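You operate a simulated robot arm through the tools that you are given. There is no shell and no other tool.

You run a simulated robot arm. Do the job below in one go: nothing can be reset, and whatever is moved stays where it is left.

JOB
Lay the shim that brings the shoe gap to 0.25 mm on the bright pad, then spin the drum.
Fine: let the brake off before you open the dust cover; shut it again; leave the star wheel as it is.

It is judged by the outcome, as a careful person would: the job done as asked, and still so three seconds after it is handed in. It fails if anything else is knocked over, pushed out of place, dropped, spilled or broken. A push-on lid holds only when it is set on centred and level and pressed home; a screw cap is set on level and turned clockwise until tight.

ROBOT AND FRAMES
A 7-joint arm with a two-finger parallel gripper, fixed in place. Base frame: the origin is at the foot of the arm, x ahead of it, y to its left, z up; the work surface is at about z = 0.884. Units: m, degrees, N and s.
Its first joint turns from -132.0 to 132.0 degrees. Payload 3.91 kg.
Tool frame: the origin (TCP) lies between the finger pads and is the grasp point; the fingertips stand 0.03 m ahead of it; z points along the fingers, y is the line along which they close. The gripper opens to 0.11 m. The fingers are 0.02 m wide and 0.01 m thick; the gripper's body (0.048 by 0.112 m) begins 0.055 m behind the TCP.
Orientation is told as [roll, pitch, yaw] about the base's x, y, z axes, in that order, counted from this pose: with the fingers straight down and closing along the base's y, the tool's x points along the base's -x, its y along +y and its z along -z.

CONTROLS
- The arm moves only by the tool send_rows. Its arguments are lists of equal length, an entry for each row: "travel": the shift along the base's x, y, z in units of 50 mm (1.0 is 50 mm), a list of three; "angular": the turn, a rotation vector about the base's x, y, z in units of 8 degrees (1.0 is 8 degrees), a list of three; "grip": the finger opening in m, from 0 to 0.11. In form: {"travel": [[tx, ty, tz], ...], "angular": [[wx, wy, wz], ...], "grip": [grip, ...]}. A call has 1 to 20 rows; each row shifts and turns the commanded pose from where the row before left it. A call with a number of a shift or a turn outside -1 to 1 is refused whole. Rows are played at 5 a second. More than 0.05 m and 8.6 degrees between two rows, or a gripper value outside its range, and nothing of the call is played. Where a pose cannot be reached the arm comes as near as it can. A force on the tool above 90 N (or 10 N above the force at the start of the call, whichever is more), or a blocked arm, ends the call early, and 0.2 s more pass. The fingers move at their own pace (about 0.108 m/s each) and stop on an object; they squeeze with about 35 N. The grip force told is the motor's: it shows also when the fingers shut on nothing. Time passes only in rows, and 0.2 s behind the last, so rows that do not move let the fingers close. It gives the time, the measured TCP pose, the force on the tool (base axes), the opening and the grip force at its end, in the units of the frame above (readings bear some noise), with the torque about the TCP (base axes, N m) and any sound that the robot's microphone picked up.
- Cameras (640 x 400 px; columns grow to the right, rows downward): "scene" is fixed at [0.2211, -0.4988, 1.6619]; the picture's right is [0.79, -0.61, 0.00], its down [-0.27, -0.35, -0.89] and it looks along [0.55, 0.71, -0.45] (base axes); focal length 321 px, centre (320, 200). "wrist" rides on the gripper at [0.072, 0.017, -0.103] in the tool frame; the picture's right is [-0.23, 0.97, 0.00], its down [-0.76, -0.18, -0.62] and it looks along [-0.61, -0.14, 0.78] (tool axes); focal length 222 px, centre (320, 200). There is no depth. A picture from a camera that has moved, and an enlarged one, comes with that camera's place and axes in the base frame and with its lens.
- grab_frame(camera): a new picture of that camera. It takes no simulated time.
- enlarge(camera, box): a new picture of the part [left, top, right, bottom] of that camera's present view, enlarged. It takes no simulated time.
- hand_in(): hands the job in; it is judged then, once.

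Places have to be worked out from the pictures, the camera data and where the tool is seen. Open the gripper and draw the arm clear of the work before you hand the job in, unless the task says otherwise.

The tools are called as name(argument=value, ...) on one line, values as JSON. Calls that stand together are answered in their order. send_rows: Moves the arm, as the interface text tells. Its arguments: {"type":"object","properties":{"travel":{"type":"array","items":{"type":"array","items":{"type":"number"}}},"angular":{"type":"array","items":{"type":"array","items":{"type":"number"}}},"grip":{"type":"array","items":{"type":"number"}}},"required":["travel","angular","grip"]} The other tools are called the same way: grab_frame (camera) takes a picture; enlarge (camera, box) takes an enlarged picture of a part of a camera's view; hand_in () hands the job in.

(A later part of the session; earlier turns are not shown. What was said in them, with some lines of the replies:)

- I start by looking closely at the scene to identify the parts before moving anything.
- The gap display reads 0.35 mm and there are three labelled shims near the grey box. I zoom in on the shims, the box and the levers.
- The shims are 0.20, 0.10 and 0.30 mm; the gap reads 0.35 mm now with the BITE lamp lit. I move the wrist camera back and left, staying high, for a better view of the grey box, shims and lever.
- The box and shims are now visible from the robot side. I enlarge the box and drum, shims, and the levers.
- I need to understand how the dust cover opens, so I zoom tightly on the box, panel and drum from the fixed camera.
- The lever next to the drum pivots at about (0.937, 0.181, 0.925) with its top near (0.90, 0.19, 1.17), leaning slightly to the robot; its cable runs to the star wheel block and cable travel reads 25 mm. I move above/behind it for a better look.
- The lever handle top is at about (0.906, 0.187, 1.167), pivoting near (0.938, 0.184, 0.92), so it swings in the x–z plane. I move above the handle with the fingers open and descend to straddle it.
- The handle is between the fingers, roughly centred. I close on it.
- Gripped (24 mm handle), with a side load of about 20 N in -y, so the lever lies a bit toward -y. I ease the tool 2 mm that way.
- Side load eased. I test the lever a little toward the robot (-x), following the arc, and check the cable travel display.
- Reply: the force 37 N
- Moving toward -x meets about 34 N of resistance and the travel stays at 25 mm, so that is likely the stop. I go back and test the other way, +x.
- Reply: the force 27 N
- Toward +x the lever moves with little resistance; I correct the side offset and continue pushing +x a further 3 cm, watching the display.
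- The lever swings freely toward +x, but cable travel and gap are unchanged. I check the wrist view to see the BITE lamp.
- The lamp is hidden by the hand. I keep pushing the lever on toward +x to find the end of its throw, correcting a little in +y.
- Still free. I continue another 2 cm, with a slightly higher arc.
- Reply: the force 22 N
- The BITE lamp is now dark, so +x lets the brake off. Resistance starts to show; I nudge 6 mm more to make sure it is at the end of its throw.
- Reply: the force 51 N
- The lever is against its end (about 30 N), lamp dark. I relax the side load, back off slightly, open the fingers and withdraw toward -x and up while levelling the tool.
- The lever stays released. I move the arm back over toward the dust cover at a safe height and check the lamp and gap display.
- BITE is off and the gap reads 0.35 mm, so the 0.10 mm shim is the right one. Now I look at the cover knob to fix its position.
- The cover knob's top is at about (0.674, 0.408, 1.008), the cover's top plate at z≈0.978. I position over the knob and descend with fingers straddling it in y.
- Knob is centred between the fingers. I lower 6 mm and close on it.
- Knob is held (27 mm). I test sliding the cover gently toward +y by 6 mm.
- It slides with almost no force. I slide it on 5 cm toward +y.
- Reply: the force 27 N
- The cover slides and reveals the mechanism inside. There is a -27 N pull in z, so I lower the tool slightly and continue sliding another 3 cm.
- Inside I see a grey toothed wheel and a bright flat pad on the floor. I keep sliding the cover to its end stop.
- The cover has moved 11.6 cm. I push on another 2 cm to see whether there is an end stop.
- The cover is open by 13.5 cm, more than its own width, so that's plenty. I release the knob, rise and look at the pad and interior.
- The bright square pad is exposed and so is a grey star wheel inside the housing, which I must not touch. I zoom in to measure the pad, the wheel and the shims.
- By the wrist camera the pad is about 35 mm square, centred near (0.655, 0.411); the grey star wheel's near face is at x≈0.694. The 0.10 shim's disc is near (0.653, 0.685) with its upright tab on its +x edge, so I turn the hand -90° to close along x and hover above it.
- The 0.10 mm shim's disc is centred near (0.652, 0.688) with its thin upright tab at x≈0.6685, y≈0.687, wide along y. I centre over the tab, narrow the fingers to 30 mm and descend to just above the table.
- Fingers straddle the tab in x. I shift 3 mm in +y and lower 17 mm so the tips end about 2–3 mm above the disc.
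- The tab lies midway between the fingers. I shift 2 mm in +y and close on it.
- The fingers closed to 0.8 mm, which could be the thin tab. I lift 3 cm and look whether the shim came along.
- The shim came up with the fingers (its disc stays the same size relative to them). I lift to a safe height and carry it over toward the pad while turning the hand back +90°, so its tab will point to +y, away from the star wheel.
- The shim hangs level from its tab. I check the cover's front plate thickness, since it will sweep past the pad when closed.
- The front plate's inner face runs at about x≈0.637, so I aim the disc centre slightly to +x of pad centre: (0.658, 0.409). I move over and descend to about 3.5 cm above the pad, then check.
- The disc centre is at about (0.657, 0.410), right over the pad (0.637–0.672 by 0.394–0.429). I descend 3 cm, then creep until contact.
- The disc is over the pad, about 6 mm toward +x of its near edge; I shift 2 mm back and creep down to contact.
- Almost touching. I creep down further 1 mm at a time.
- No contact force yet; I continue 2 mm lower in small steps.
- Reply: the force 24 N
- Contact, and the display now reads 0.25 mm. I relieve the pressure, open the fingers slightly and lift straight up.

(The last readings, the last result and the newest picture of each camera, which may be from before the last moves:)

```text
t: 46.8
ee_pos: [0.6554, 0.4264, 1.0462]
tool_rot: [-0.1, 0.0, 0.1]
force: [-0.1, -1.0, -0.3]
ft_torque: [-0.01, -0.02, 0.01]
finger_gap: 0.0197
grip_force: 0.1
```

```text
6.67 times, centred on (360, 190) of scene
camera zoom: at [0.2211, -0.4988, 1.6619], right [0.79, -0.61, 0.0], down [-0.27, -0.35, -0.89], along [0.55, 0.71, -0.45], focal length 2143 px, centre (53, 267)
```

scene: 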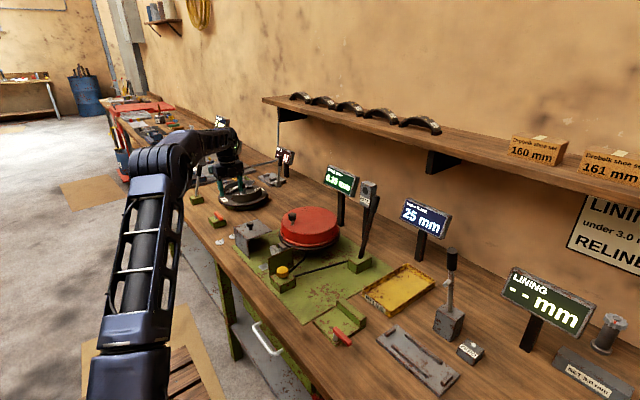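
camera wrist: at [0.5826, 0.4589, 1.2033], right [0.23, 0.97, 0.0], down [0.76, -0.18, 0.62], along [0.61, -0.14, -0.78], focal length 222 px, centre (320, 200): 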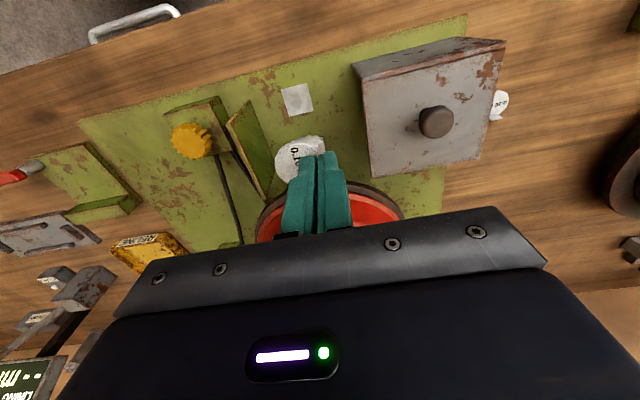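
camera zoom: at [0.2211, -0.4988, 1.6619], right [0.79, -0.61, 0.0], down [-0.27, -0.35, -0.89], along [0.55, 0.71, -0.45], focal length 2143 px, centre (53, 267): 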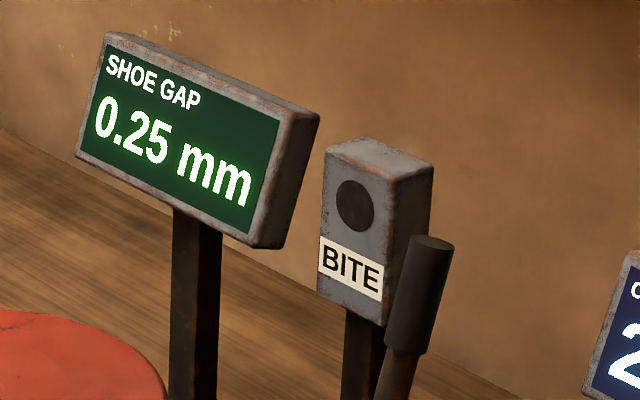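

The shim lies flat on the pad, gap 0.25 mm, star wheel untouched. Now I go back up and over to the cover's knob to shut it.

send_rows(travel=[[0, 0, 0.8], [0.1, 0.6, 0.2], [0.1, 0.6, 0], [0.1, 0.6, 0], [0.1, 0.57, 0], [0, 0, -0.6], [0, 0, -0.6], [0, 0, 0]], angular=[[0, 0, 0], [0, 0, 0], [0, 0, 0], [0, 0, 0], [0, 0, 0], [0, 0, 0], [0, 0, 0], [0, 0, 0]], grip=[0.03, 0.06, 0.07, 0.07, 0.07, 0.07, 0.07, 0.07])

grab_frame(camera="wrist")

```text
t: 48.6
ee_pos: [0.6772, 0.5447, 1.0369]
tool_rot: [0.0, 0.0, 0.0]
force: [1.2, 0.9, 0.8]
ft_torque: [-0.03, 0.01, -0.03]
finger_gap: 0.0701
grip_force: 0.1
```

```text
taken
camera wrist: at [0.6051, 0.5624, 1.1408], right [0.23, 0.97, 0.0], down [0.76, -0.18, 0.62], along [0.61, -0.14, -0.78], focal length 222 px, centre (320, 200)
```

wrist: 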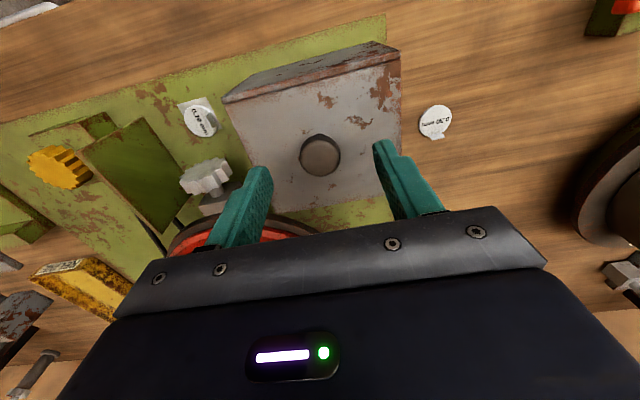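

The knob is centred between the fingers again. I lower 2 cm and grip it.

send_rows(travel=[[-0.02, 0, -0.2], [0, 0, -0.19], [0, 0, 0], [0, 0, 0], [0, 0, 0], [0, 0, 0]], angular=[[0, 0, 0], [0, 0, 0], [0, 0, 0], [0, 0, 0], [0, 0, 0], [0, 0, 0]], grip=[0.07, 0.07, 0.04, 0.02, 0.015, 0.015])

```text
t: 50.0
ee_pos: [0.6756, 0.5436, 1.0194]
tool_rot: [0.1, 0.0, 0.0]
force: [0.8, 0.4, -0.8]
ft_torque: [-0.01, -0.1, 0.0]
finger_gap: 0.0271
grip_force: 44.8
```

Gripped. I slide the cover back toward -y 8 cm and check that nothing is touched.

send_rows(travel=[[0, -0.2, 0], [0, -0.2, 0], [0, -0.2, 0], [0, -0.2, 0], [0, -0.2, 0], [0, -0.2, 0], [0, 0, 0]], angular=[[0, 0, 0], [0, 0, 0], [0, 0, 0], [0, 0, 0], [0, 0, 0], [0, 0, 0], [0, 0, 0]], grip=[0.015, 0.015, 0.015, 0.015, 0.015, 0.015, 0.015])

enlarge(camera="scene", box=[234, 215, 314, 284])

grab_frame(camera="wrist")

```text
t: 51.6
ee_pos: [0.6761, 0.4841, 1.0179]
tool_rot: [0.0, 0.1, 0.0]
force: [5.2, -0.2, 0.2]
ft_torque: [0.05, -0.28, 0.01]
finger_gap: 0.027
grip_force: 44.6
```

```text
5.80 times, centred on (274, 250) of scene
camera zoom: at [0.2211, -0.4988, 1.6619], right [0.79, -0.61, 0.0], down [-0.27, -0.35, -0.89], along [0.55, 0.71, -0.45], focal length 1863 px, centre (587, -87)
```

zoom: 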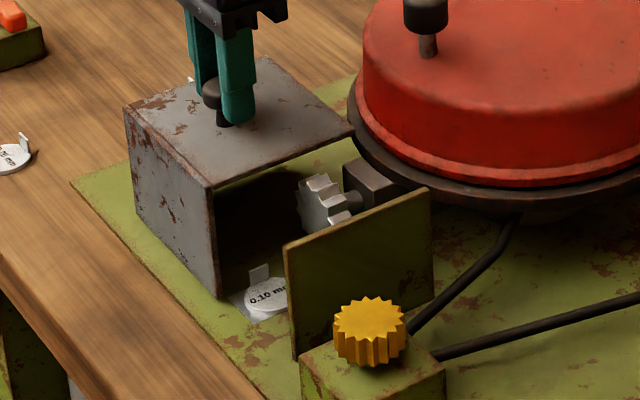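

```text
taken
camera wrist: at [0.6041, 0.5013, 1.1223], right [0.23, 0.97, 0.0], down [0.76, -0.18, 0.62], along [0.61, -0.14, -0.78], focal length 222 px, centre (320, 200)
```

wrist: 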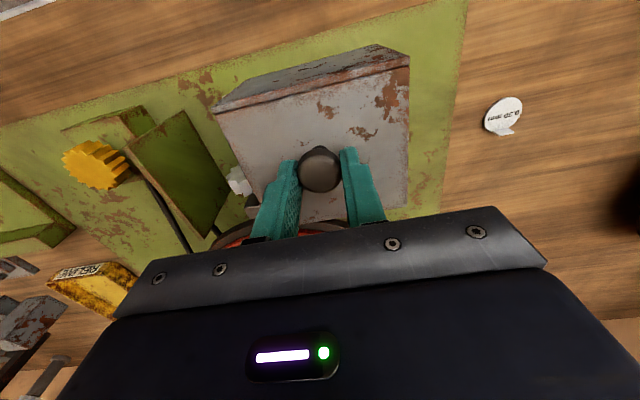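

The plate clears the shim. I continue 6 cm, then finish slowly against the closed stop.

send_rows(travel=[[0, -0.2, 0], [0, -0.2, 0], [0, -0.2, 0], [0, -0.2, 0], [0, -0.2, 0], [0, -0.2, 0], [0, 0, 0]], angular=[[0, 0, 0], [0, 0, 0], [0, 0, 0], [0, 0, 0], [0, 0, 0], [0, 0, 0], [0, 0, 0]], grip=[0.015, 0.015, 0.015, 0.015, 0.015, 0.015, 0.015])

enlarge(camera="scene", box=[234, 215, 314, 284])

```text
t: 53.2
ee_pos: [0.677, 0.4236, 1.0192]
tool_rot: [0.1, 0.1, 0.0]
force: [-4.5, 0.0, -6.4]
ft_torque: [0.03, 0.29, -0.01]
finger_gap: 0.0274
grip_force: 44.8
```

```text
5.80 times, centred on (274, 250) of scene
camera zoom: at [0.2211, -0.4988, 1.6619], right [0.79, -0.61, 0.0], down [-0.27, -0.35, -0.89], along [0.55, 0.71, -0.45], focal length 1863 px, centre (587, -87)
```

zoom: 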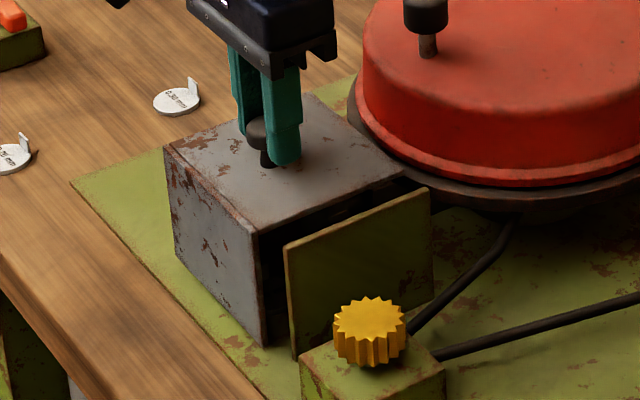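

About 13 mm left to the original position. I close it slowly, feeling for the stop.

send_rows(travel=[[0, -0.1, 0], [0, -0.1, 0], [0, -0.06, 0], [0, 0, 0]], angular=[[0, 0, 0], [0, 0, 0], [0, 0, 0], [0, 0, 0]], grip=[0.015, 0.015, 0.015, 0.015])

enlarge(camera="scene", box=[244, 228, 304, 284])

```text
t: 54.2
ee_pos: [0.6767, 0.4104, 1.0196]
tool_rot: [0.0, 0.0, 0.1]
force: [-2.7, -0.4, -17.3]
ft_torque: [0.05, -0.05, 0.03]
finger_gap: 0.0273
grip_force: 44.6
```

```text
7.14 times, centred on (274, 256) of scene
camera zoom: at [0.2211, -0.4988, 1.6619], right [0.79, -0.61, 0.0], down [-0.27, -0.35, -0.89], along [0.55, 0.71, -0.45], focal length 2296 px, centre (649, -200)
```

zoom: 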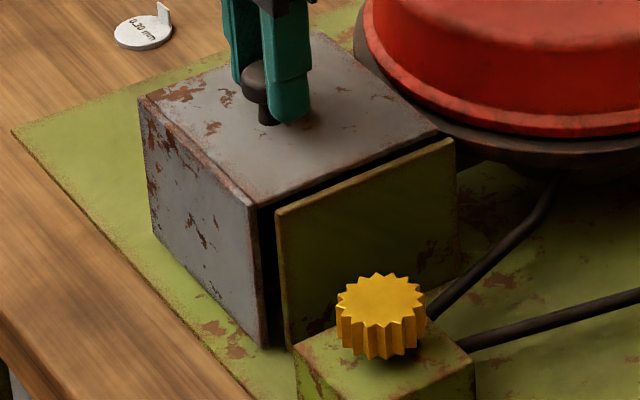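

The cover looks exactly as it did at the start. I nudge 2 mm more to confirm it is home against its stop.

send_rows(travel=[[0, -0.03, 0], [0, -0.02, 0], [0, 0, 0]], angular=[[0, 0, 0], [0, 0, 0], [0, 0, 0]], grip=[0.015, 0.015, 0.015])

```text
t: 55.0
ee_pos: [0.6757, 0.4092, 1.0196]
tool_rot: [0.2, -0.1, 0.1]
force: [-0.6, 23.6, -7.2]
ft_torque: [0.55, 0.27, -0.02]
finger_gap: 0.0272
grip_force: 45.4
```

There is a firm stop (24 N), so the cover is fully shut. I release the knob, rise and move above the drum to measure it.

send_rows(travel=[[0, 0.02, 0], [0, 0, 0], [0, 0, 0], [0, 0, 0.8], [0, 0, 0.9], [0.3, 0, 0.9], [0.4, 0, 0.9], [0.5, 0, 0.9], [0.5, 0, 0.6], [0, 0, 0]], angular=[[0, 0, 0], [0, 0, 0], [0, 0, 0], [0, 0, 0], [0, 0, 0], [0, 0, 0], [0, 0, 0], [0, 0, 0], [0, 0, 0], [0, 0, 0]], grip=[0.015, 0.05, 0.07, 0.07, 0.09, 0.11, 0.11, 0.11, 0.11, 0.11])

grab_frame(camera="wrist")

enlarge(camera="scene", box=[244, 190, 364, 284])

```text
refused: row 8 steps farther than a row can; nothing moved
```

```text
taken
camera wrist: at [0.604, 0.4272, 1.1224], right [0.23, 0.97, 0.0], down [0.76, -0.18, 0.62], along [0.61, -0.14, -0.78], focal length 222 px, centre (320, 200)
```

wrist: 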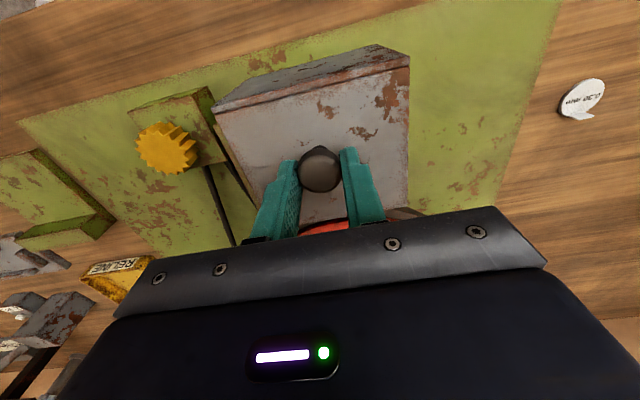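

```text
4.26 times, centred on (304, 237) of scene
camera zoom: at [0.2211, -0.4988, 1.6619], right [0.79, -0.61, 0.0], down [-0.27, -0.35, -0.89], along [0.55, 0.71, -0.45], focal length 1368 px, centre (388, 43)
```

zoom: 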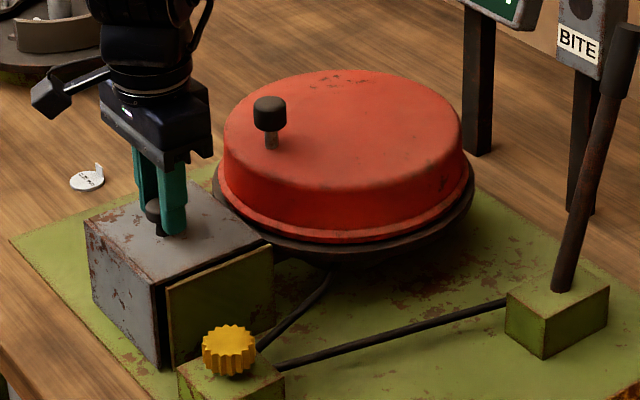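

That call was refused because one row stepped too far; I resend it with smaller steps.

send_rows(travel=[[0, 0.02, 0], [0, 0, 0], [0, 0, 0], [0, 0, 0.8], [0, 0, 0.8], [0.3, 0, 0.8], [0.4, 0, 0.8], [0.4, 0, 0.8], [0.5, 0, 0.7], [0.1, 0, 0.3], [0, 0, 0]], angular=[[0, 0, 0], [0, 0, 0], [0, 0, 0], [0, 0, 0], [0, 0, 0], [0, 0, 0], [0, 0, 0], [0, 0, 0], [0, 0, 0], [0, 0, 0], [0, 0, 0]], grip=[0.015, 0.05, 0.07, 0.07, 0.09, 0.11, 0.11, 0.11, 0.11, 0.11, 0.11])

grab_frame(camera="wrist")

enlarge(camera="scene", box=[244, 190, 364, 284])

enlarge(camera="scene", box=[320, 160, 460, 240])

```text
t: 57.4
ee_pos: [0.7612, 0.41, 1.2673]
tool_rot: [0.0, 0.0, -0.1]
force: [1.5, 0.4, -0.8]
ft_torque: [-0.01, 0.01, 0.0]
finger_gap: 0.11
grip_force: 0.0
```

```text
taken
camera wrist: at [0.6901, 0.4262, 1.3716], right [0.23, 0.97, 0.0], down [0.76, -0.18, 0.62], along [0.61, -0.14, -0.78], focal length 222 px, centre (320, 200)
```

wrist: 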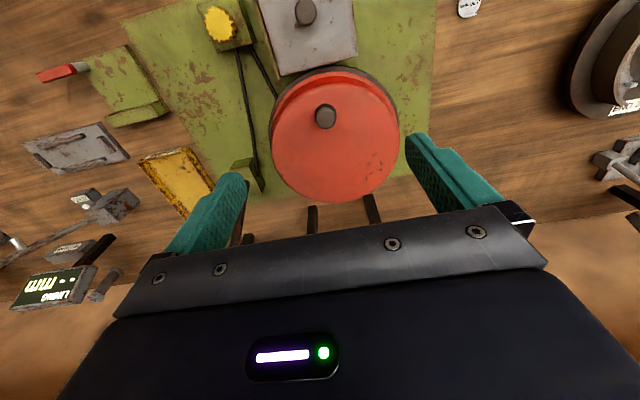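

```text
4.26 times, centred on (304, 237) of scene
camera zoom: at [0.2211, -0.4988, 1.6619], right [0.79, -0.61, 0.0], down [-0.27, -0.35, -0.89], along [0.55, 0.71, -0.45], focal length 1368 px, centre (388, 43)
```

zoom: 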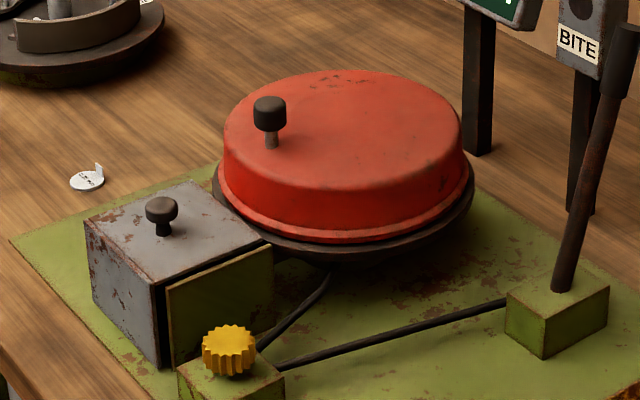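

```text
4.57 times, centred on (390, 200) of scene
camera zoom: at [0.2211, -0.4988, 1.6619], right [0.79, -0.61, 0.0], down [-0.27, -0.35, -0.89], along [0.55, 0.71, -0.45], focal length 1469 px, centre (0, 200)
```

zoom: 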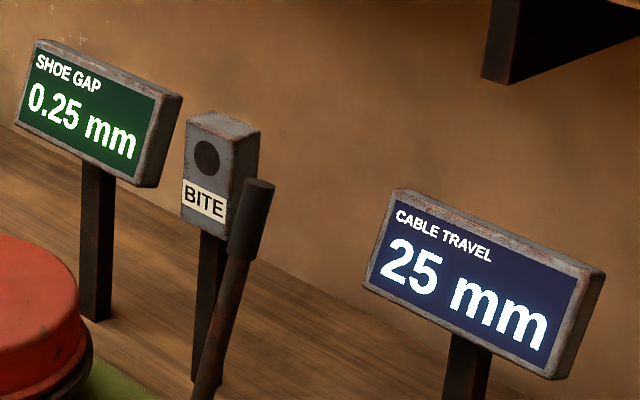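

Cover shut, gap 0.25 mm, BITE off. I zoom in on the drum to get its centre, radius and the crank knob.

enlarge(camera="wrist", box=[250, 50, 420, 215])

```text
2.42 times, centred on (335, 132) of wrist
camera zoom: at [0.6901, 0.4262, 1.3716], right [0.23, 0.97, 0.0], down [0.76, -0.18, 0.62], along [0.61, -0.14, -0.78], focal length 538 px, centre (284, 364)
```

zoom: 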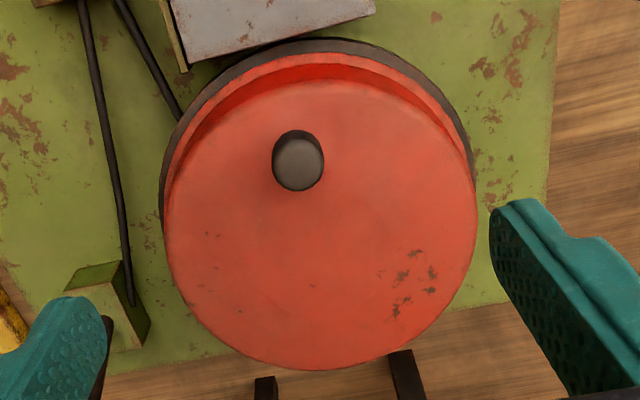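

The drum centre comes out near (0.872, 0.410) with the crank knob at about (0.791, 0.411), top z≈1.063, at a radius of ~0.08 m. I descend over the knob with the fingers straddling it.

send_rows(travel=[[0.3, 0.01, -0.6], [0.3, 0.01, -0.7], [0, 0, -0.8], [0, 0, -0.8], [0, 0, -0.4], [0, 0, 0]], angular=[[0, 0, 0], [0, 0, 0], [0, 0, 0], [0, 0, 0], [0, 0, 0], [0, 0, 0]], grip=[0.08, 0.07, 0.07, 0.07, 0.07, 0.07])

grab_frame(camera="wrist")

enlarge(camera="scene", box=[264, 170, 344, 240])

```text
t: 58.8
ee_pos: [0.7884, 0.4121, 1.1031]
tool_rot: [0.0, 0.0, 0.0]
force: [-0.4, 0.6, 0.1]
ft_torque: [-0.02, 0.0, -0.01]
finger_gap: 0.0698
grip_force: 0.0
```

```text
taken
camera wrist: at [0.7165, 0.4286, 1.207], right [0.23, 0.97, 0.0], down [0.76, -0.18, 0.62], along [0.61, -0.14, -0.78], focal length 222 px, centre (320, 200)
```

wrist: 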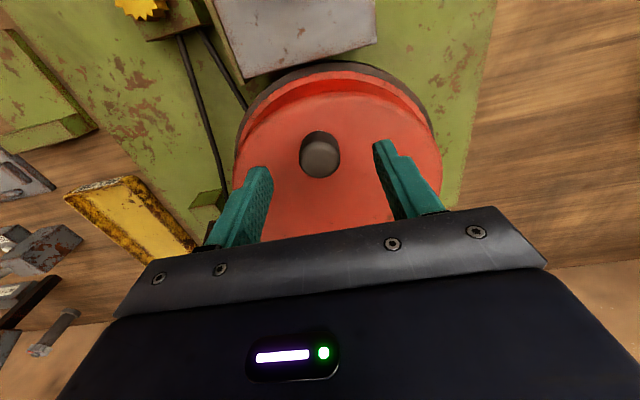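

```text
5.71 times, centred on (304, 205) of scene
camera zoom: at [0.2211, -0.4988, 1.6619], right [0.79, -0.61, 0.0], down [-0.27, -0.35, -0.89], along [0.55, 0.71, -0.45], focal length 1837 px, centre (411, 171)
```

zoom: 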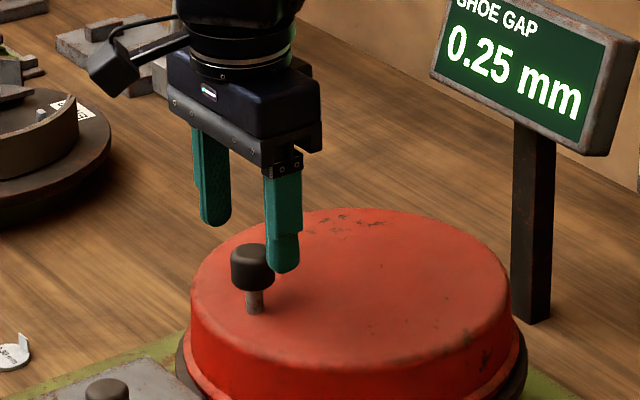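

Knob at (0.791, 0.411); fingers straddle it. I shift 2.5 mm in +x, lower to TCP z≈1.06 and grip.

send_rows(travel=[[0.05, -0.02, -0.4], [0, 0, -0.46], [0, 0, 0], [0, 0, 0], [0, 0, 0], [0, 0, 0]], angular=[[0, 0, 0], [0, 0, 0], [0, 0, 0], [0, 0, 0], [0, 0, 0], [0, 0, 0]], grip=[0.07, 0.07, 0.04, 0.02, 0.015, 0.015])

enlarge(camera="scene", box=[264, 170, 344, 240])

```text
t: 60.2
ee_pos: [0.7896, 0.4092, 1.0604]
tool_rot: [0.0, 0.0, 0.1]
force: [-0.1, 0.1, -2.9]
ft_torque: [0.03, -0.28, 0.02]
finger_gap: 0.0297
grip_force: 45.4
```

```text
5.71 times, centred on (304, 205) of scene
camera zoom: at [0.2211, -0.4988, 1.6619], right [0.79, -0.61, 0.0], down [-0.27, -0.35, -0.89], along [0.55, 0.71, -0.45], focal length 1837 px, centre (411, 171)
```

zoom: 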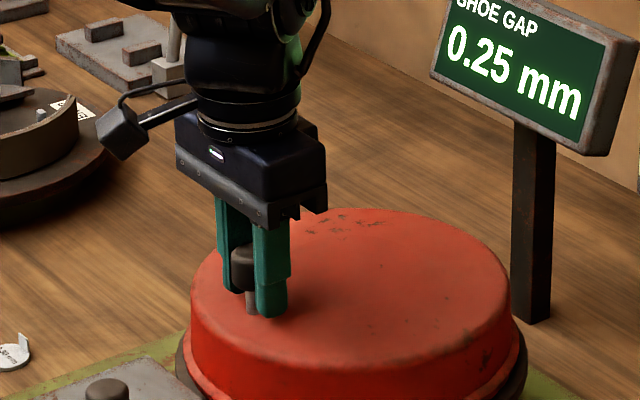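

Gripped (30 mm knob). I start turning the drum counter-clockwise gently by 30° along the arc, to feel the resistance and check the centre.

send_rows(travel=[[0.014, -0.213, 0], [0.042, -0.211, 0], [0.069, -0.204, 0], [0.093, -0.194, 0], [0, 0, 0]], angular=[[0, 0, 0], [0, 0, 0], [0, 0, 0], [0, 0, 0], [0, 0, 0]], grip=[0.015, 0.015, 0.015, 0.015, 0.015])

enlarge(camera="scene", box=[264, 170, 344, 240])

```text
t: 61.4
ee_pos: [0.8032, 0.3706, 1.0597]
tool_rot: [0.0, -0.1, 0.1]
force: [-2.7, 9.9, 3.2]
ft_torque: [0.16, 0.09, 0.65]
finger_gap: 0.0296
grip_force: 45.5
```

```text
5.71 times, centred on (304, 205) of scene
camera zoom: at [0.2211, -0.4988, 1.6619], right [0.79, -0.61, 0.0], down [-0.27, -0.35, -0.89], along [0.55, 0.71, -0.45], focal length 1837 px, centre (411, 171)
```

zoom: 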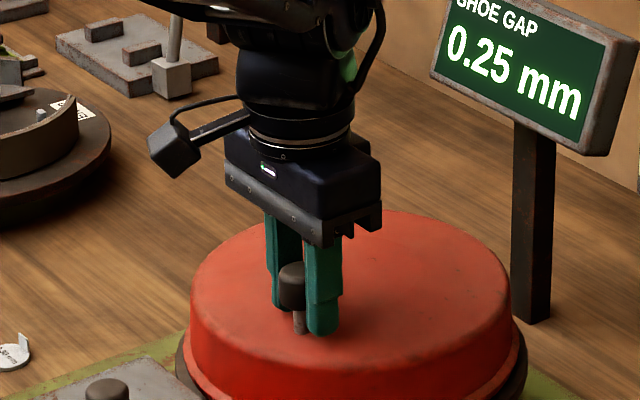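

Drum turns easily (about 10 N). I continue on the arc to 270° and read the forces.

send_rows(travel=[[0.259, -0.338, 0], [0.338, -0.259, 0], [0.393, -0.163, 0], [0.422, -0.056, 0], [0, 0, 0]], angular=[[0, 0, 0], [0, 0, 0], [0, 0, 0], [0, 0, 0], [0, 0, 0]], grip=[0.015, 0.015, 0.015, 0.015, 0.015])

grab_frame(camera="scene")

grab_frame(camera="wrist")

```text
t: 62.6
ee_pos: [0.8736, 0.33, 1.0597]
tool_rot: [0.2, 0.0, 0.1]
force: [-0.3, 46.0, 7.1]
ft_torque: [0.65, 0.42, -0.15]
finger_gap: 0.0295
grip_force: 44.3
```

```text
taken
```

scene: 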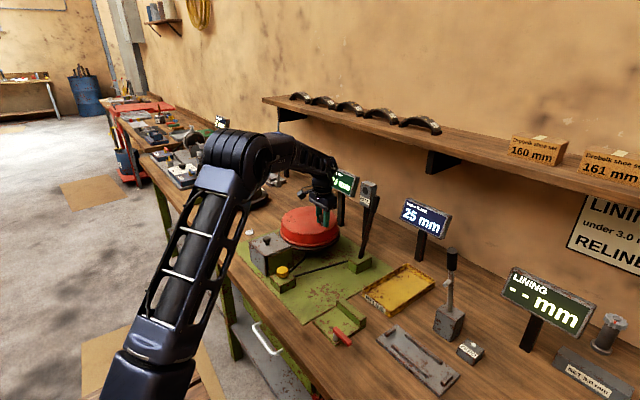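

```text
taken
camera wrist: at [0.8025, 0.3475, 1.1629], right [0.22, 0.97, 0.0], down [0.76, -0.18, 0.62], along [0.61, -0.14, -0.78], focal length 222 px, centre (320, 200)
```

wrist: 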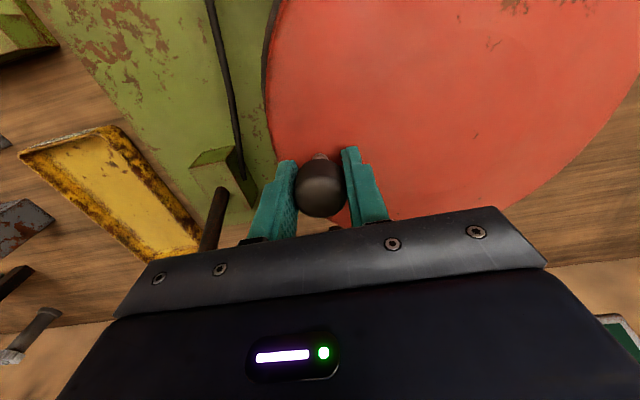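

There's a +46 N radial load at 270°, so the crank radius is slightly smaller (~0.079 m). I correct for that and continue to 330°.

send_rows(travel=[[0.372, 0.114, 0], [0.384, 0.16, 0], [0.328, 0.252, 0], [0.252, 0.33, 0], [0, 0, 0]], angular=[[0, 0, 0], [0, 0, 0], [0, 0, 0], [0, 0, 0], [0, 0, 0]], grip=[0.015, 0.015, 0.015, 0.015, 0.015])

grab_frame(camera="wrist")

```text
t: 63.8
ee_pos: [0.9447, 0.3666, 1.0591]
tool_rot: [-0.3, 0.0, -0.3]
force: [15.2, -15.3, -16.5]
ft_torque: [-0.23, -0.82, 0.39]
finger_gap: 0.0295
grip_force: 44.8
```

```text
taken
camera wrist: at [0.8732, 0.3842, 1.1626], right [0.23, 0.97, 0.0], down [0.76, -0.18, 0.62], along [0.61, -0.15, -0.78], focal length 222 px, centre (320, 200)
```

wrist: 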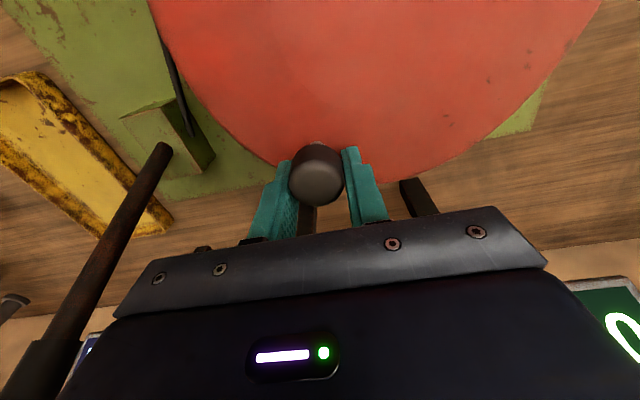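

Forces stay moderate. A refit gives the centre near (0.874, 0.416) with radius ~0.085; I continue round the far side in 15° steps, watching reach.

send_rows(travel=[[0.19, 0.4, 0], [0.096, 0.434, 0], [0, 0, 0]], angular=[[0, 0, 0], [0, 0, 0], [0, 0, 0]], grip=[0.015, 0.015, 0.015])

enlarge(camera="scene", box=[264, 140, 384, 250])

```text
t: 64.6
ee_pos: [0.9544, 0.4138, 1.0604]
tool_rot: [0.2, 0.1, 0.2]
force: [-4.2, 6.5, -4.9]
ft_torque: [0.07, 0.2, -0.53]
finger_gap: 0.0295
grip_force: 44.8
```

```text
3.64 times, centred on (324, 195) of scene
camera zoom: at [0.2211, -0.4988, 1.6619], right [0.79, -0.61, 0.0], down [-0.27, -0.35, -0.89], along [0.55, 0.71, -0.45], focal length 1169 px, centre (306, 218)
```

zoom: 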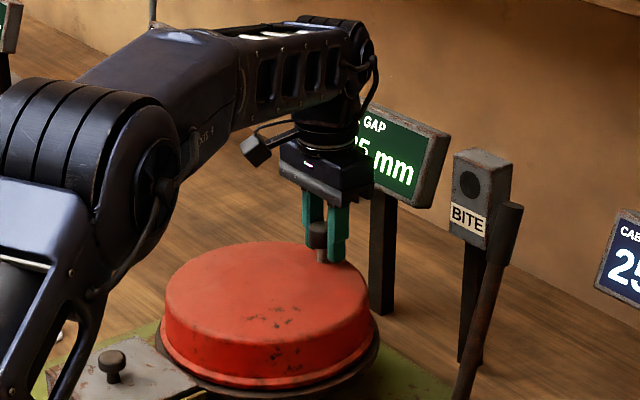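

Half a turn done with low forces: diameter in x gives R≈0.0825, centre ≈ (0.872, 0.413). I continue the second half in the same direction.

send_rows(travel=[[-0.054, 0.412, 0], [-0.166, 0.398, 0], [-0.262, 0.34, 0], [-0.34, 0.262, 0], [-0.398, 0.166, 0], [-0.428, 0.056, 0], [0, 0, 0]], angular=[[0, 0, 0], [0, 0, 0], [0, 0, 0], [0, 0, 0], [0, 0, 0], [0, 0, 0], [0, 0, 0]], grip=[0.015, 0.015, 0.015, 0.015, 0.015, 0.015, 0.015])

enlarge(camera="scene", box=[264, 140, 384, 250])

```text
t: 66.2
ee_pos: [0.8764, 0.4898, 1.0617]
tool_rot: [-0.2, 0.0, 0.0]
force: [-0.6, -38.3, -0.8]
ft_torque: [-0.65, 0.01, 0.21]
finger_gap: 0.0287
grip_force: 44.9
```

```text
3.64 times, centred on (324, 195) of scene
camera zoom: at [0.2211, -0.4988, 1.6619], right [0.79, -0.61, 0.0], down [-0.27, -0.35, -0.89], along [0.55, 0.71, -0.45], focal length 1169 px, centre (306, 218)
```

zoom: 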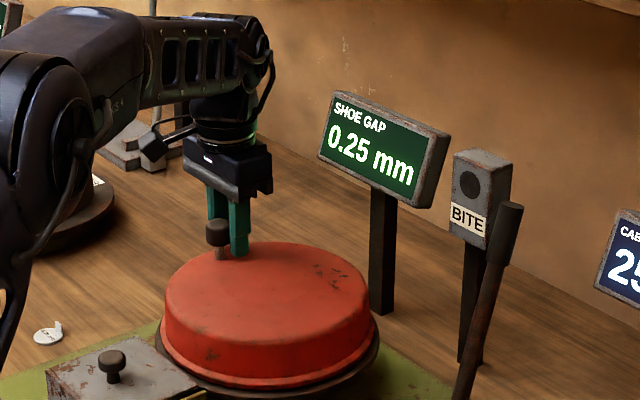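

Measured top and bottom (y 0.490 / 0.330) give R≈0.080 about (0.872, 0.410). I complete the turn back to the starting angle with the corrected circle.

send_rows(travel=[[-0.416, -0.154, 0], [-0.388, -0.162, 0], [-0.334, -0.256, 0], [-0.256, -0.332, 0], [-0.162, -0.39, 0], [-0.054, -0.416, 0], [0, 0, 0]], angular=[[0, 0, 0], [0, 0, 0], [0, 0, 0], [0, 0, 0], [0, 0, 0], [0, 0, 0], [0, 0, 0]], grip=[0.015, 0.015, 0.015, 0.015, 0.015, 0.015, 0.015])

enlarge(camera="scene", box=[244, 150, 384, 280])

```text
t: 67.2
ee_pos: [0.8168, 0.4437, 1.0637]
tool_rot: [0.1, -1.1, -0.4]
force: [18.1, -3.7, 3.2]
ft_torque: [0.0, 0.01, 0.31]
finger_gap: 0.0161
grip_force: 1.2
stopped in row 5: the force on the tool passed its limit at 105 N (the readings are from after the stop); the commanded pose is now the measured one
```

```text
3.08 times, centred on (314, 215) of scene
camera zoom: at [0.2211, -0.4988, 1.6619], right [0.79, -0.61, 0.0], down [-0.27, -0.35, -0.89], along [0.55, 0.71, -0.45], focal length 989 px, centre (338, 154)
```

zoom: 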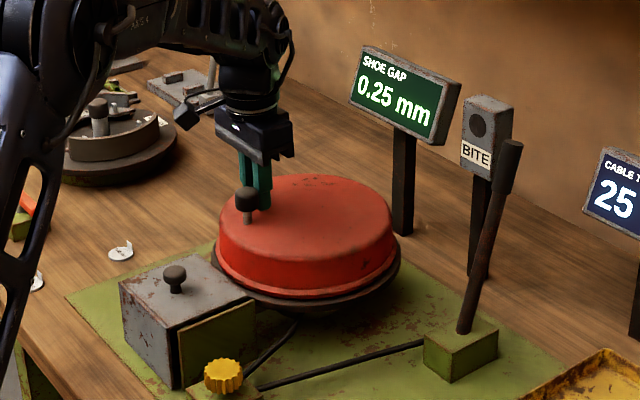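

The knob slipped out between the fingers near the end of the turn (fingers snapped to 16 mm). I check the wrist view before moving.

grab_frame(camera="wrist")

enlarge(camera="scene", box=[264, 180, 344, 240])

```text
taken
camera wrist: at [0.7437, 0.4618, 1.1658], right [0.23, 0.97, 0.01], down [0.75, -0.18, 0.64], along [0.62, -0.14, -0.77], focal length 222 px, centre (320, 200)
```

wrist: 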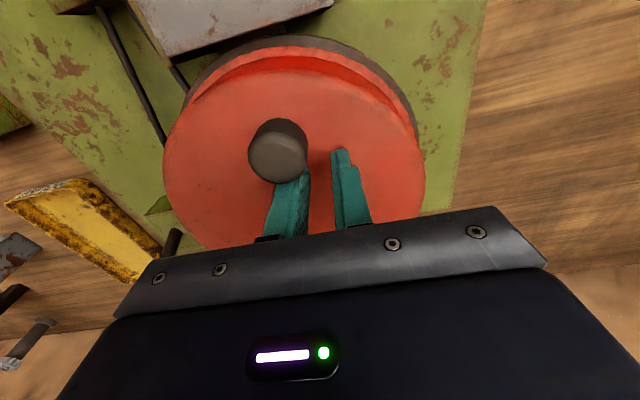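

```text
6.67 times, centred on (304, 210) of scene
camera zoom: at [0.2211, -0.4988, 1.6619], right [0.79, -0.61, 0.0], down [-0.27, -0.35, -0.89], along [0.55, 0.71, -0.45], focal length 2143 px, centre (427, 133)
```

zoom: 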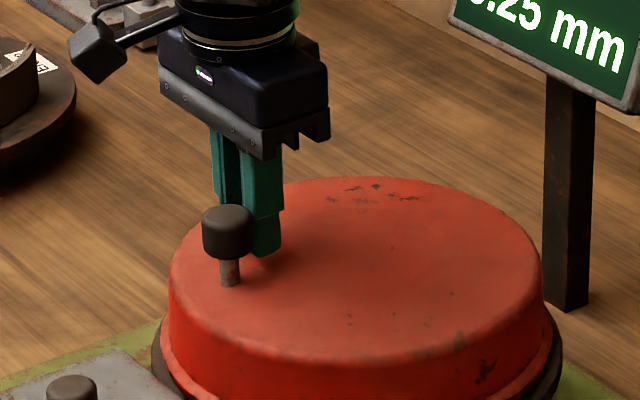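

The knob now sits at about (0.792, 0.429), i.e. the drum has turned roughly 347°. I back away from it, lift, reopen the fingers and come down over it again to carry the turn on.

send_rows(travel=[[0.2, 0.2, 0], [0, 0, 0.6], [0, 0, 0.7], [-0.3, -0.2, 0], [-0.394, -0.3, 0], [0, 0, 0]], angular=[[0, 0, 0], [0, 0, 0], [0, 0.1, 0.05], [0, 0, 0], [0, 0, 0], [0, 0, 0]], grip=[0.016, 0.02, 0.04, 0.07, 0.07, 0.07])

grab_frame(camera="wrist")

enlarge(camera="scene", box=[244, 180, 344, 280])

```text
t: 68.6
ee_pos: [0.7905, 0.4292, 1.1291]
tool_rot: [0.0, 0.0, 0.0]
force: [0.0, -0.4, -0.4]
ft_torque: [-0.02, 0.02, -0.01]
finger_gap: 0.0702
grip_force: 0.1
```

```text
taken
camera wrist: at [0.7183, 0.4466, 1.232], right [0.23, 0.97, 0.0], down [0.76, -0.18, 0.62], along [0.61, -0.14, -0.78], focal length 222 px, centre (320, 200)
```

wrist: 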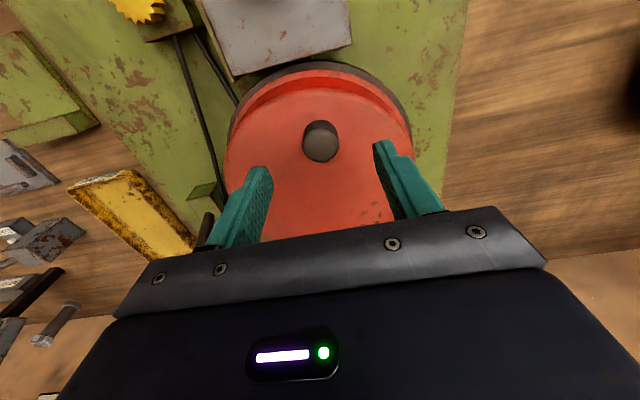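

```text
4.00 times, centred on (294, 230) of scene
camera zoom: at [0.2211, -0.4988, 1.6619], right [0.79, -0.61, 0.0], down [-0.27, -0.35, -0.89], along [0.55, 0.71, -0.45], focal length 1286 px, centre (424, 80)
```

zoom: 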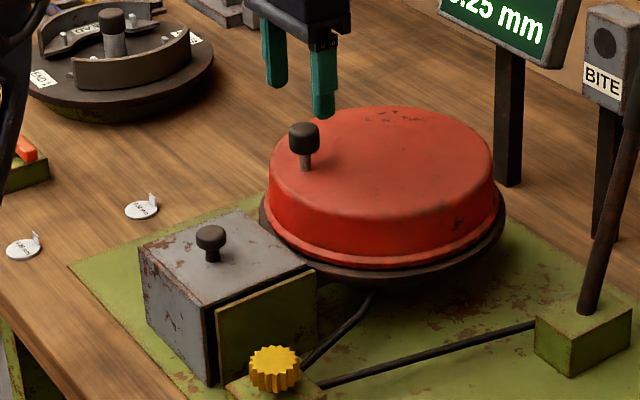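

I shift to the knob at (0.7945, 0.429), descend and grip it again.

send_rows(travel=[[0.08, 0, -0.6], [0, 0, -0.5], [0, 0, -0.28], [0, 0, 0], [0, 0, 0], [0, 0, 0], [0, 0, 0]], angular=[[0, 0, 0], [0, 0, 0], [0, 0, 0], [0, 0, 0], [0, 0, 0], [0, 0, 0], [0, 0, 0]], grip=[0.07, 0.07, 0.07, 0.04, 0.02, 0.015, 0.015])

grab_frame(camera="wrist")

```text
t: 70.2
ee_pos: [0.7949, 0.4295, 1.0593]
tool_rot: [-0.1, 0.0, 0.0]
force: [2.1, 0.6, -2.1]
ft_torque: [0.02, -0.58, 0.01]
finger_gap: 0.0296
grip_force: 44.9
```

```text
taken
camera wrist: at [0.7238, 0.447, 1.163], right [0.23, 0.97, 0.0], down [0.76, -0.18, 0.62], along [0.61, -0.14, -0.78], focal length 222 px, centre (320, 200)
```

wrist: 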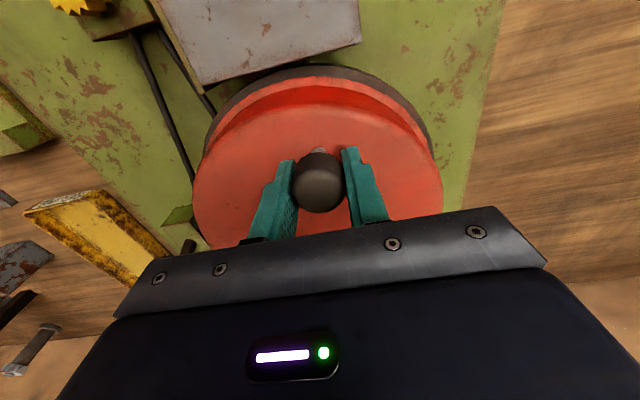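

Held again. Now I swing the drum on at a brisker pace, about 125°/s, from 166° round to about 340°.

send_rows(travel=[[-0.048, -0.416, 0], [0.162, -0.674, 0], [0.432, -0.542, 0], [0.618, -0.308, 0], [0.694, -0.018, 0], [0.634, 0.276, 0], [0.386, 0.4, 0], [0.186, 0.374, 0], [0, 0, 0]], angular=[[0, 0, 0], [0, 0, 0], [0, 0, 0], [0, 0, 0], [0, 0, 0], [0, 0, 0], [0, 0, 0], [0, 0, 0], [0, 0, 0]], grip=[0.015, 0.015, 0.015, 0.015, 0.015, 0.015, 0.015, 0.015, 0.015])

enlarge(camera="scene", box=[244, 150, 384, 280])

```text
t: 72.2
ee_pos: [0.9461, 0.3839, 1.0582]
tool_rot: [0.2, 0.0, 0.0]
force: [21.4, -5.5, 1.6]
ft_torque: [0.0, -0.93, -0.15]
finger_gap: 0.0296
grip_force: 45.1
```

```text
3.08 times, centred on (314, 215) of scene
camera zoom: at [0.2211, -0.4988, 1.6619], right [0.79, -0.61, 0.0], down [-0.27, -0.35, -0.89], along [0.55, 0.71, -0.45], focal length 989 px, centre (338, 154)
```

zoom: 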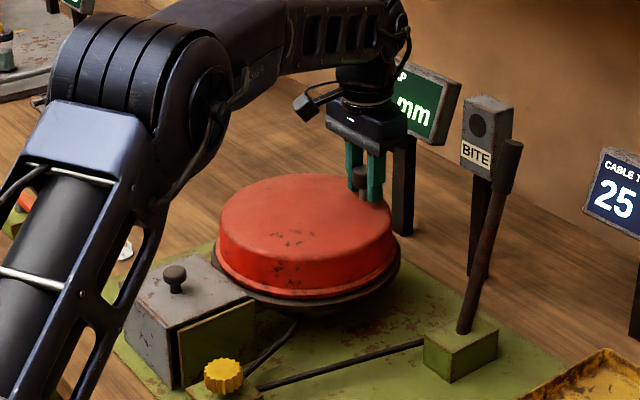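

The drum has now gone about 520° in total, freely, with BITE still off. I carry it on round the far side to about 95° to make it an unmistakable spin, then will release.

send_rows(travel=[[0.088, 0.52, 0], [-0.096, 0.548, 0], [-0.278, 0.48, 0], [-0.426, 0.358, 0], [-0.522, 0.19, 0], [-0.418, 0.018, 0], [0, 0, 0]], angular=[[0, 0, 0], [0, 0, 0], [0, 0, 0], [0, 0, 0], [0, 0, 0], [0, 0, 0], [0, 0, 0]], grip=[0.015, 0.015, 0.015, 0.015, 0.015, 0.015, 0.015])

grab_frame(camera="wrist")

enlarge(camera="scene", box=[244, 150, 384, 280])

```text
t: 73.8
ee_pos: [0.8633, 0.4913, 1.0582]
tool_rot: [0.1, 0.2, 0.0]
force: [-3.9, -7.4, -0.1]
ft_torque: [0.06, 0.76, -0.22]
finger_gap: 0.03
grip_force: 44.6
```

```text
taken
camera wrist: at [0.7918, 0.5078, 1.1615], right [0.23, 0.97, 0.0], down [0.76, -0.18, 0.62], along [0.61, -0.14, -0.78], focal length 222 px, centre (320, 200)
```

wrist: 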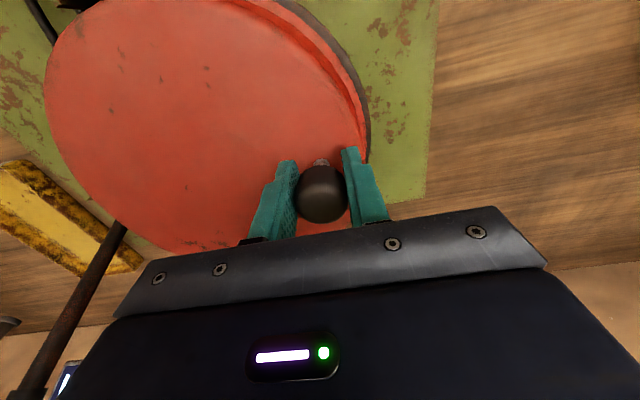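

```text
3.08 times, centred on (314, 215) of scene
camera zoom: at [0.2211, -0.4988, 1.6619], right [0.79, -0.61, 0.0], down [-0.27, -0.35, -0.89], along [0.55, 0.71, -0.45], focal length 989 px, centre (338, 154)
```

zoom: 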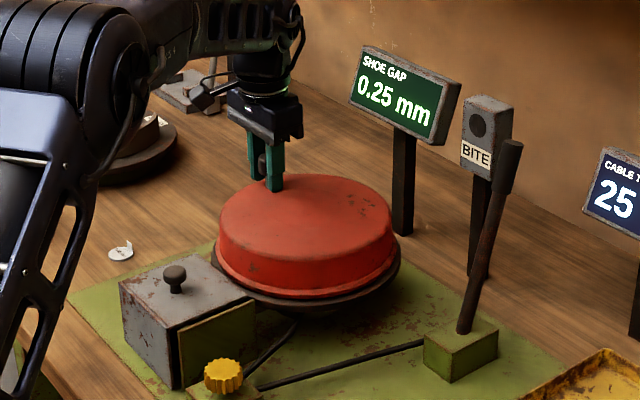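

Forces are low and the knob is still centred. I bring it round the last quarter to complete two full turns.

send_rows(travel=[[-0.536, -0.144, 0], [-0.456, -0.318, 0], [-0.318, -0.456, 0], [-0.144, -0.536, 0], [0, -0.28, 0], [0, 0, 0]], angular=[[0, 0, 0], [0, 0, 0], [0, 0, 0], [0, 0, 0], [0, 0, 0], [0, 0, 0]], grip=[0.015, 0.015, 0.015, 0.015, 0.015, 0.015])

grab_frame(camera="wrist")

```text
t: 75.4
ee_pos: [0.7915, 0.4098, 1.0594]
tool_rot: [0.7, -0.3, 0.2]
force: [16.1, 23.2, -14.8]
ft_torque: [0.03, -1.0, -0.21]
finger_gap: 0.0295
grip_force: 45.0
stopped in row 6: the force on the tool passed its limit at 94 N (the readings are from after the stop); the commanded pose is now the measured one
```

```text
taken
camera wrist: at [0.7198, 0.4263, 1.1638], right [0.22, 0.97, 0.01], down [0.76, -0.18, 0.62], along [0.61, -0.13, -0.78], focal length 222 px, centre (320, 200)
```

wrist: 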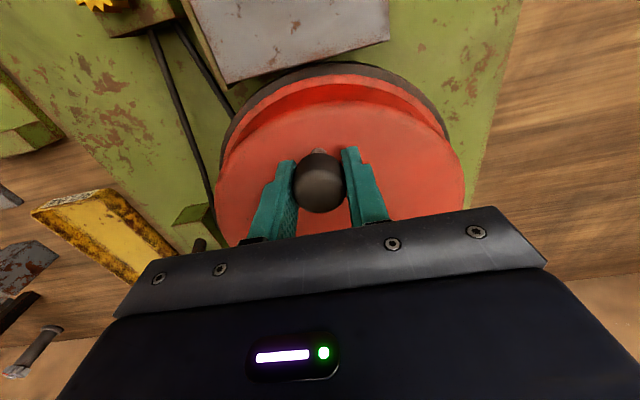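

The drum came up against something like an end of its range after two full turns, so that is plenty. I ease off, release the knob, rise, and draw the arm clear.

send_rows(travel=[[0, 0.05, 0], [0, 0, 0], [0, 0, 0], [0, 0, 0.6], [0, 0, 0.8], [0, 0, 0.8], [-0.3, 0, 0.8], [-0.6, 0, 0.5], [-0.8, 0, 0.2], [-0.8, 0, 0], [0, 0, 0]], angular=[[0, 0, 0], [0, 0, 0], [0, 0, 0], [0, 0, 0], [0, 0, 0], [0, 0, 0], [0, 0, 0], [0, 0, 0], [0, 0, 0], [0, 0, 0], [0, 0, 0]], grip=[0.015, 0.05, 0.07, 0.07, 0.07, 0.08, 0.09, 0.1, 0.1, 0.1, 0.1])

grab_frame(camera="scene")

enlarge(camera="scene", box=[234, 160, 404, 290])

enlarge(camera="scene", box=[244, 228, 304, 284])

grab_frame(camera="wrist")

```text
t: 77.8
ee_pos: [0.6651, 0.4099, 1.246]
tool_rot: [0.5, -0.1, 0.3]
force: [0.4, 0.1, 0.3]
ft_torque: [0.0, -0.01, 0.0]
finger_gap: 0.0999
grip_force: 0.1
```

```text
taken
```

scene: 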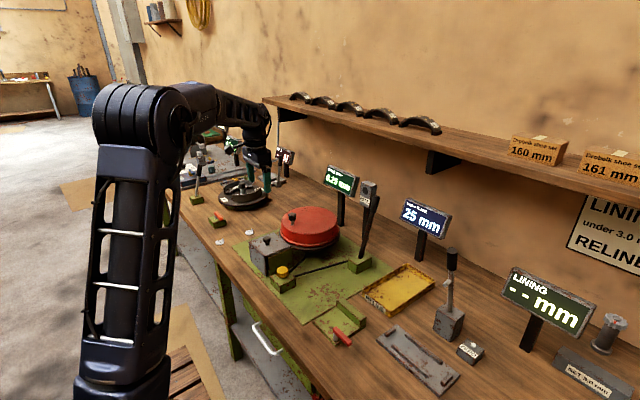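

```text
3.08 times, centred on (319, 225) of scene
camera zoom: at [0.2211, -0.4988, 1.6619], right [0.79, -0.61, 0.0], down [-0.27, -0.35, -0.89], along [0.55, 0.71, -0.45], focal length 989 px, centre (323, 123)
```

zoom: 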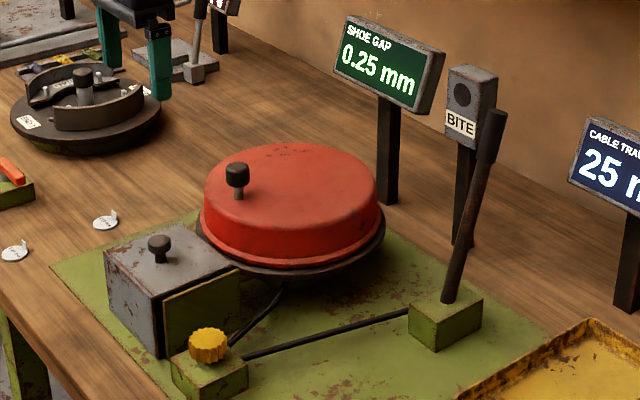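

```text
7.14 times, centred on (274, 256) of scene
camera zoom: at [0.2211, -0.4988, 1.6619], right [0.79, -0.61, 0.0], down [-0.27, -0.35, -0.89], along [0.55, 0.71, -0.45], focal length 2296 px, centre (649, -200)
```

zoom: 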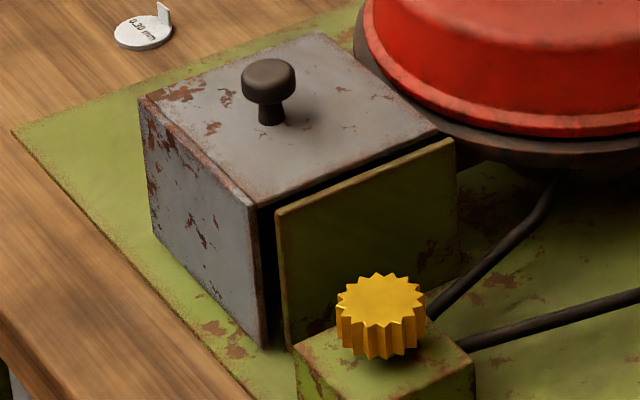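

```text
taken
camera wrist: at [0.5927, 0.4261, 1.3502], right [0.22, 0.97, 0.01], down [0.76, -0.18, 0.62], along [0.61, -0.13, -0.78], focal length 222 px, centre (320, 200)
```

wrist: 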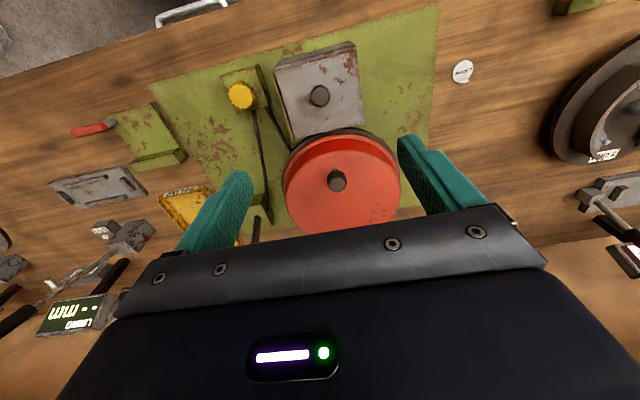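

Final check: gap 0.25 mm, BITE dark with the lever released, cover fully shut exactly as at the start, star wheels untouched, drum turned two full turns, the other shims still in place, gripper open and the arm clear. I hand the job in.

hand_in()

```text
The job is handed in.
```

The job is done and handed in: the 0.10 mm shim is on the bright pad and the shoe gap display reads 0.25 mm.

- **Brake:** I let it off first, by pushing the lever next to the drum away from the robot. The BITE lamp went dark and stayed dark. The cable travel display read 25 mm throughout, so I relied on the lamp to confirm the brake was off.
- **Dust cover:** It slides sideways. I opened it after the brake was off and shut it again once the shim was laid. It went back against its stop and looks exactly as it did at the start.
- **Star wheel:** I did not touch the yellow wheel outside or the grey one under the cover.
- **Drum:** I cranked it by its knob through about two full turns. The knob slipped out of the fingers near the end of the first turn, so I gripped it again. At the end of the second turn it came up against something solid, perhaps a limit on its travel. I eased off and let go there.

The other two shims were not moved. The gripper is open, and the arm is about 0.24 m above the cover.
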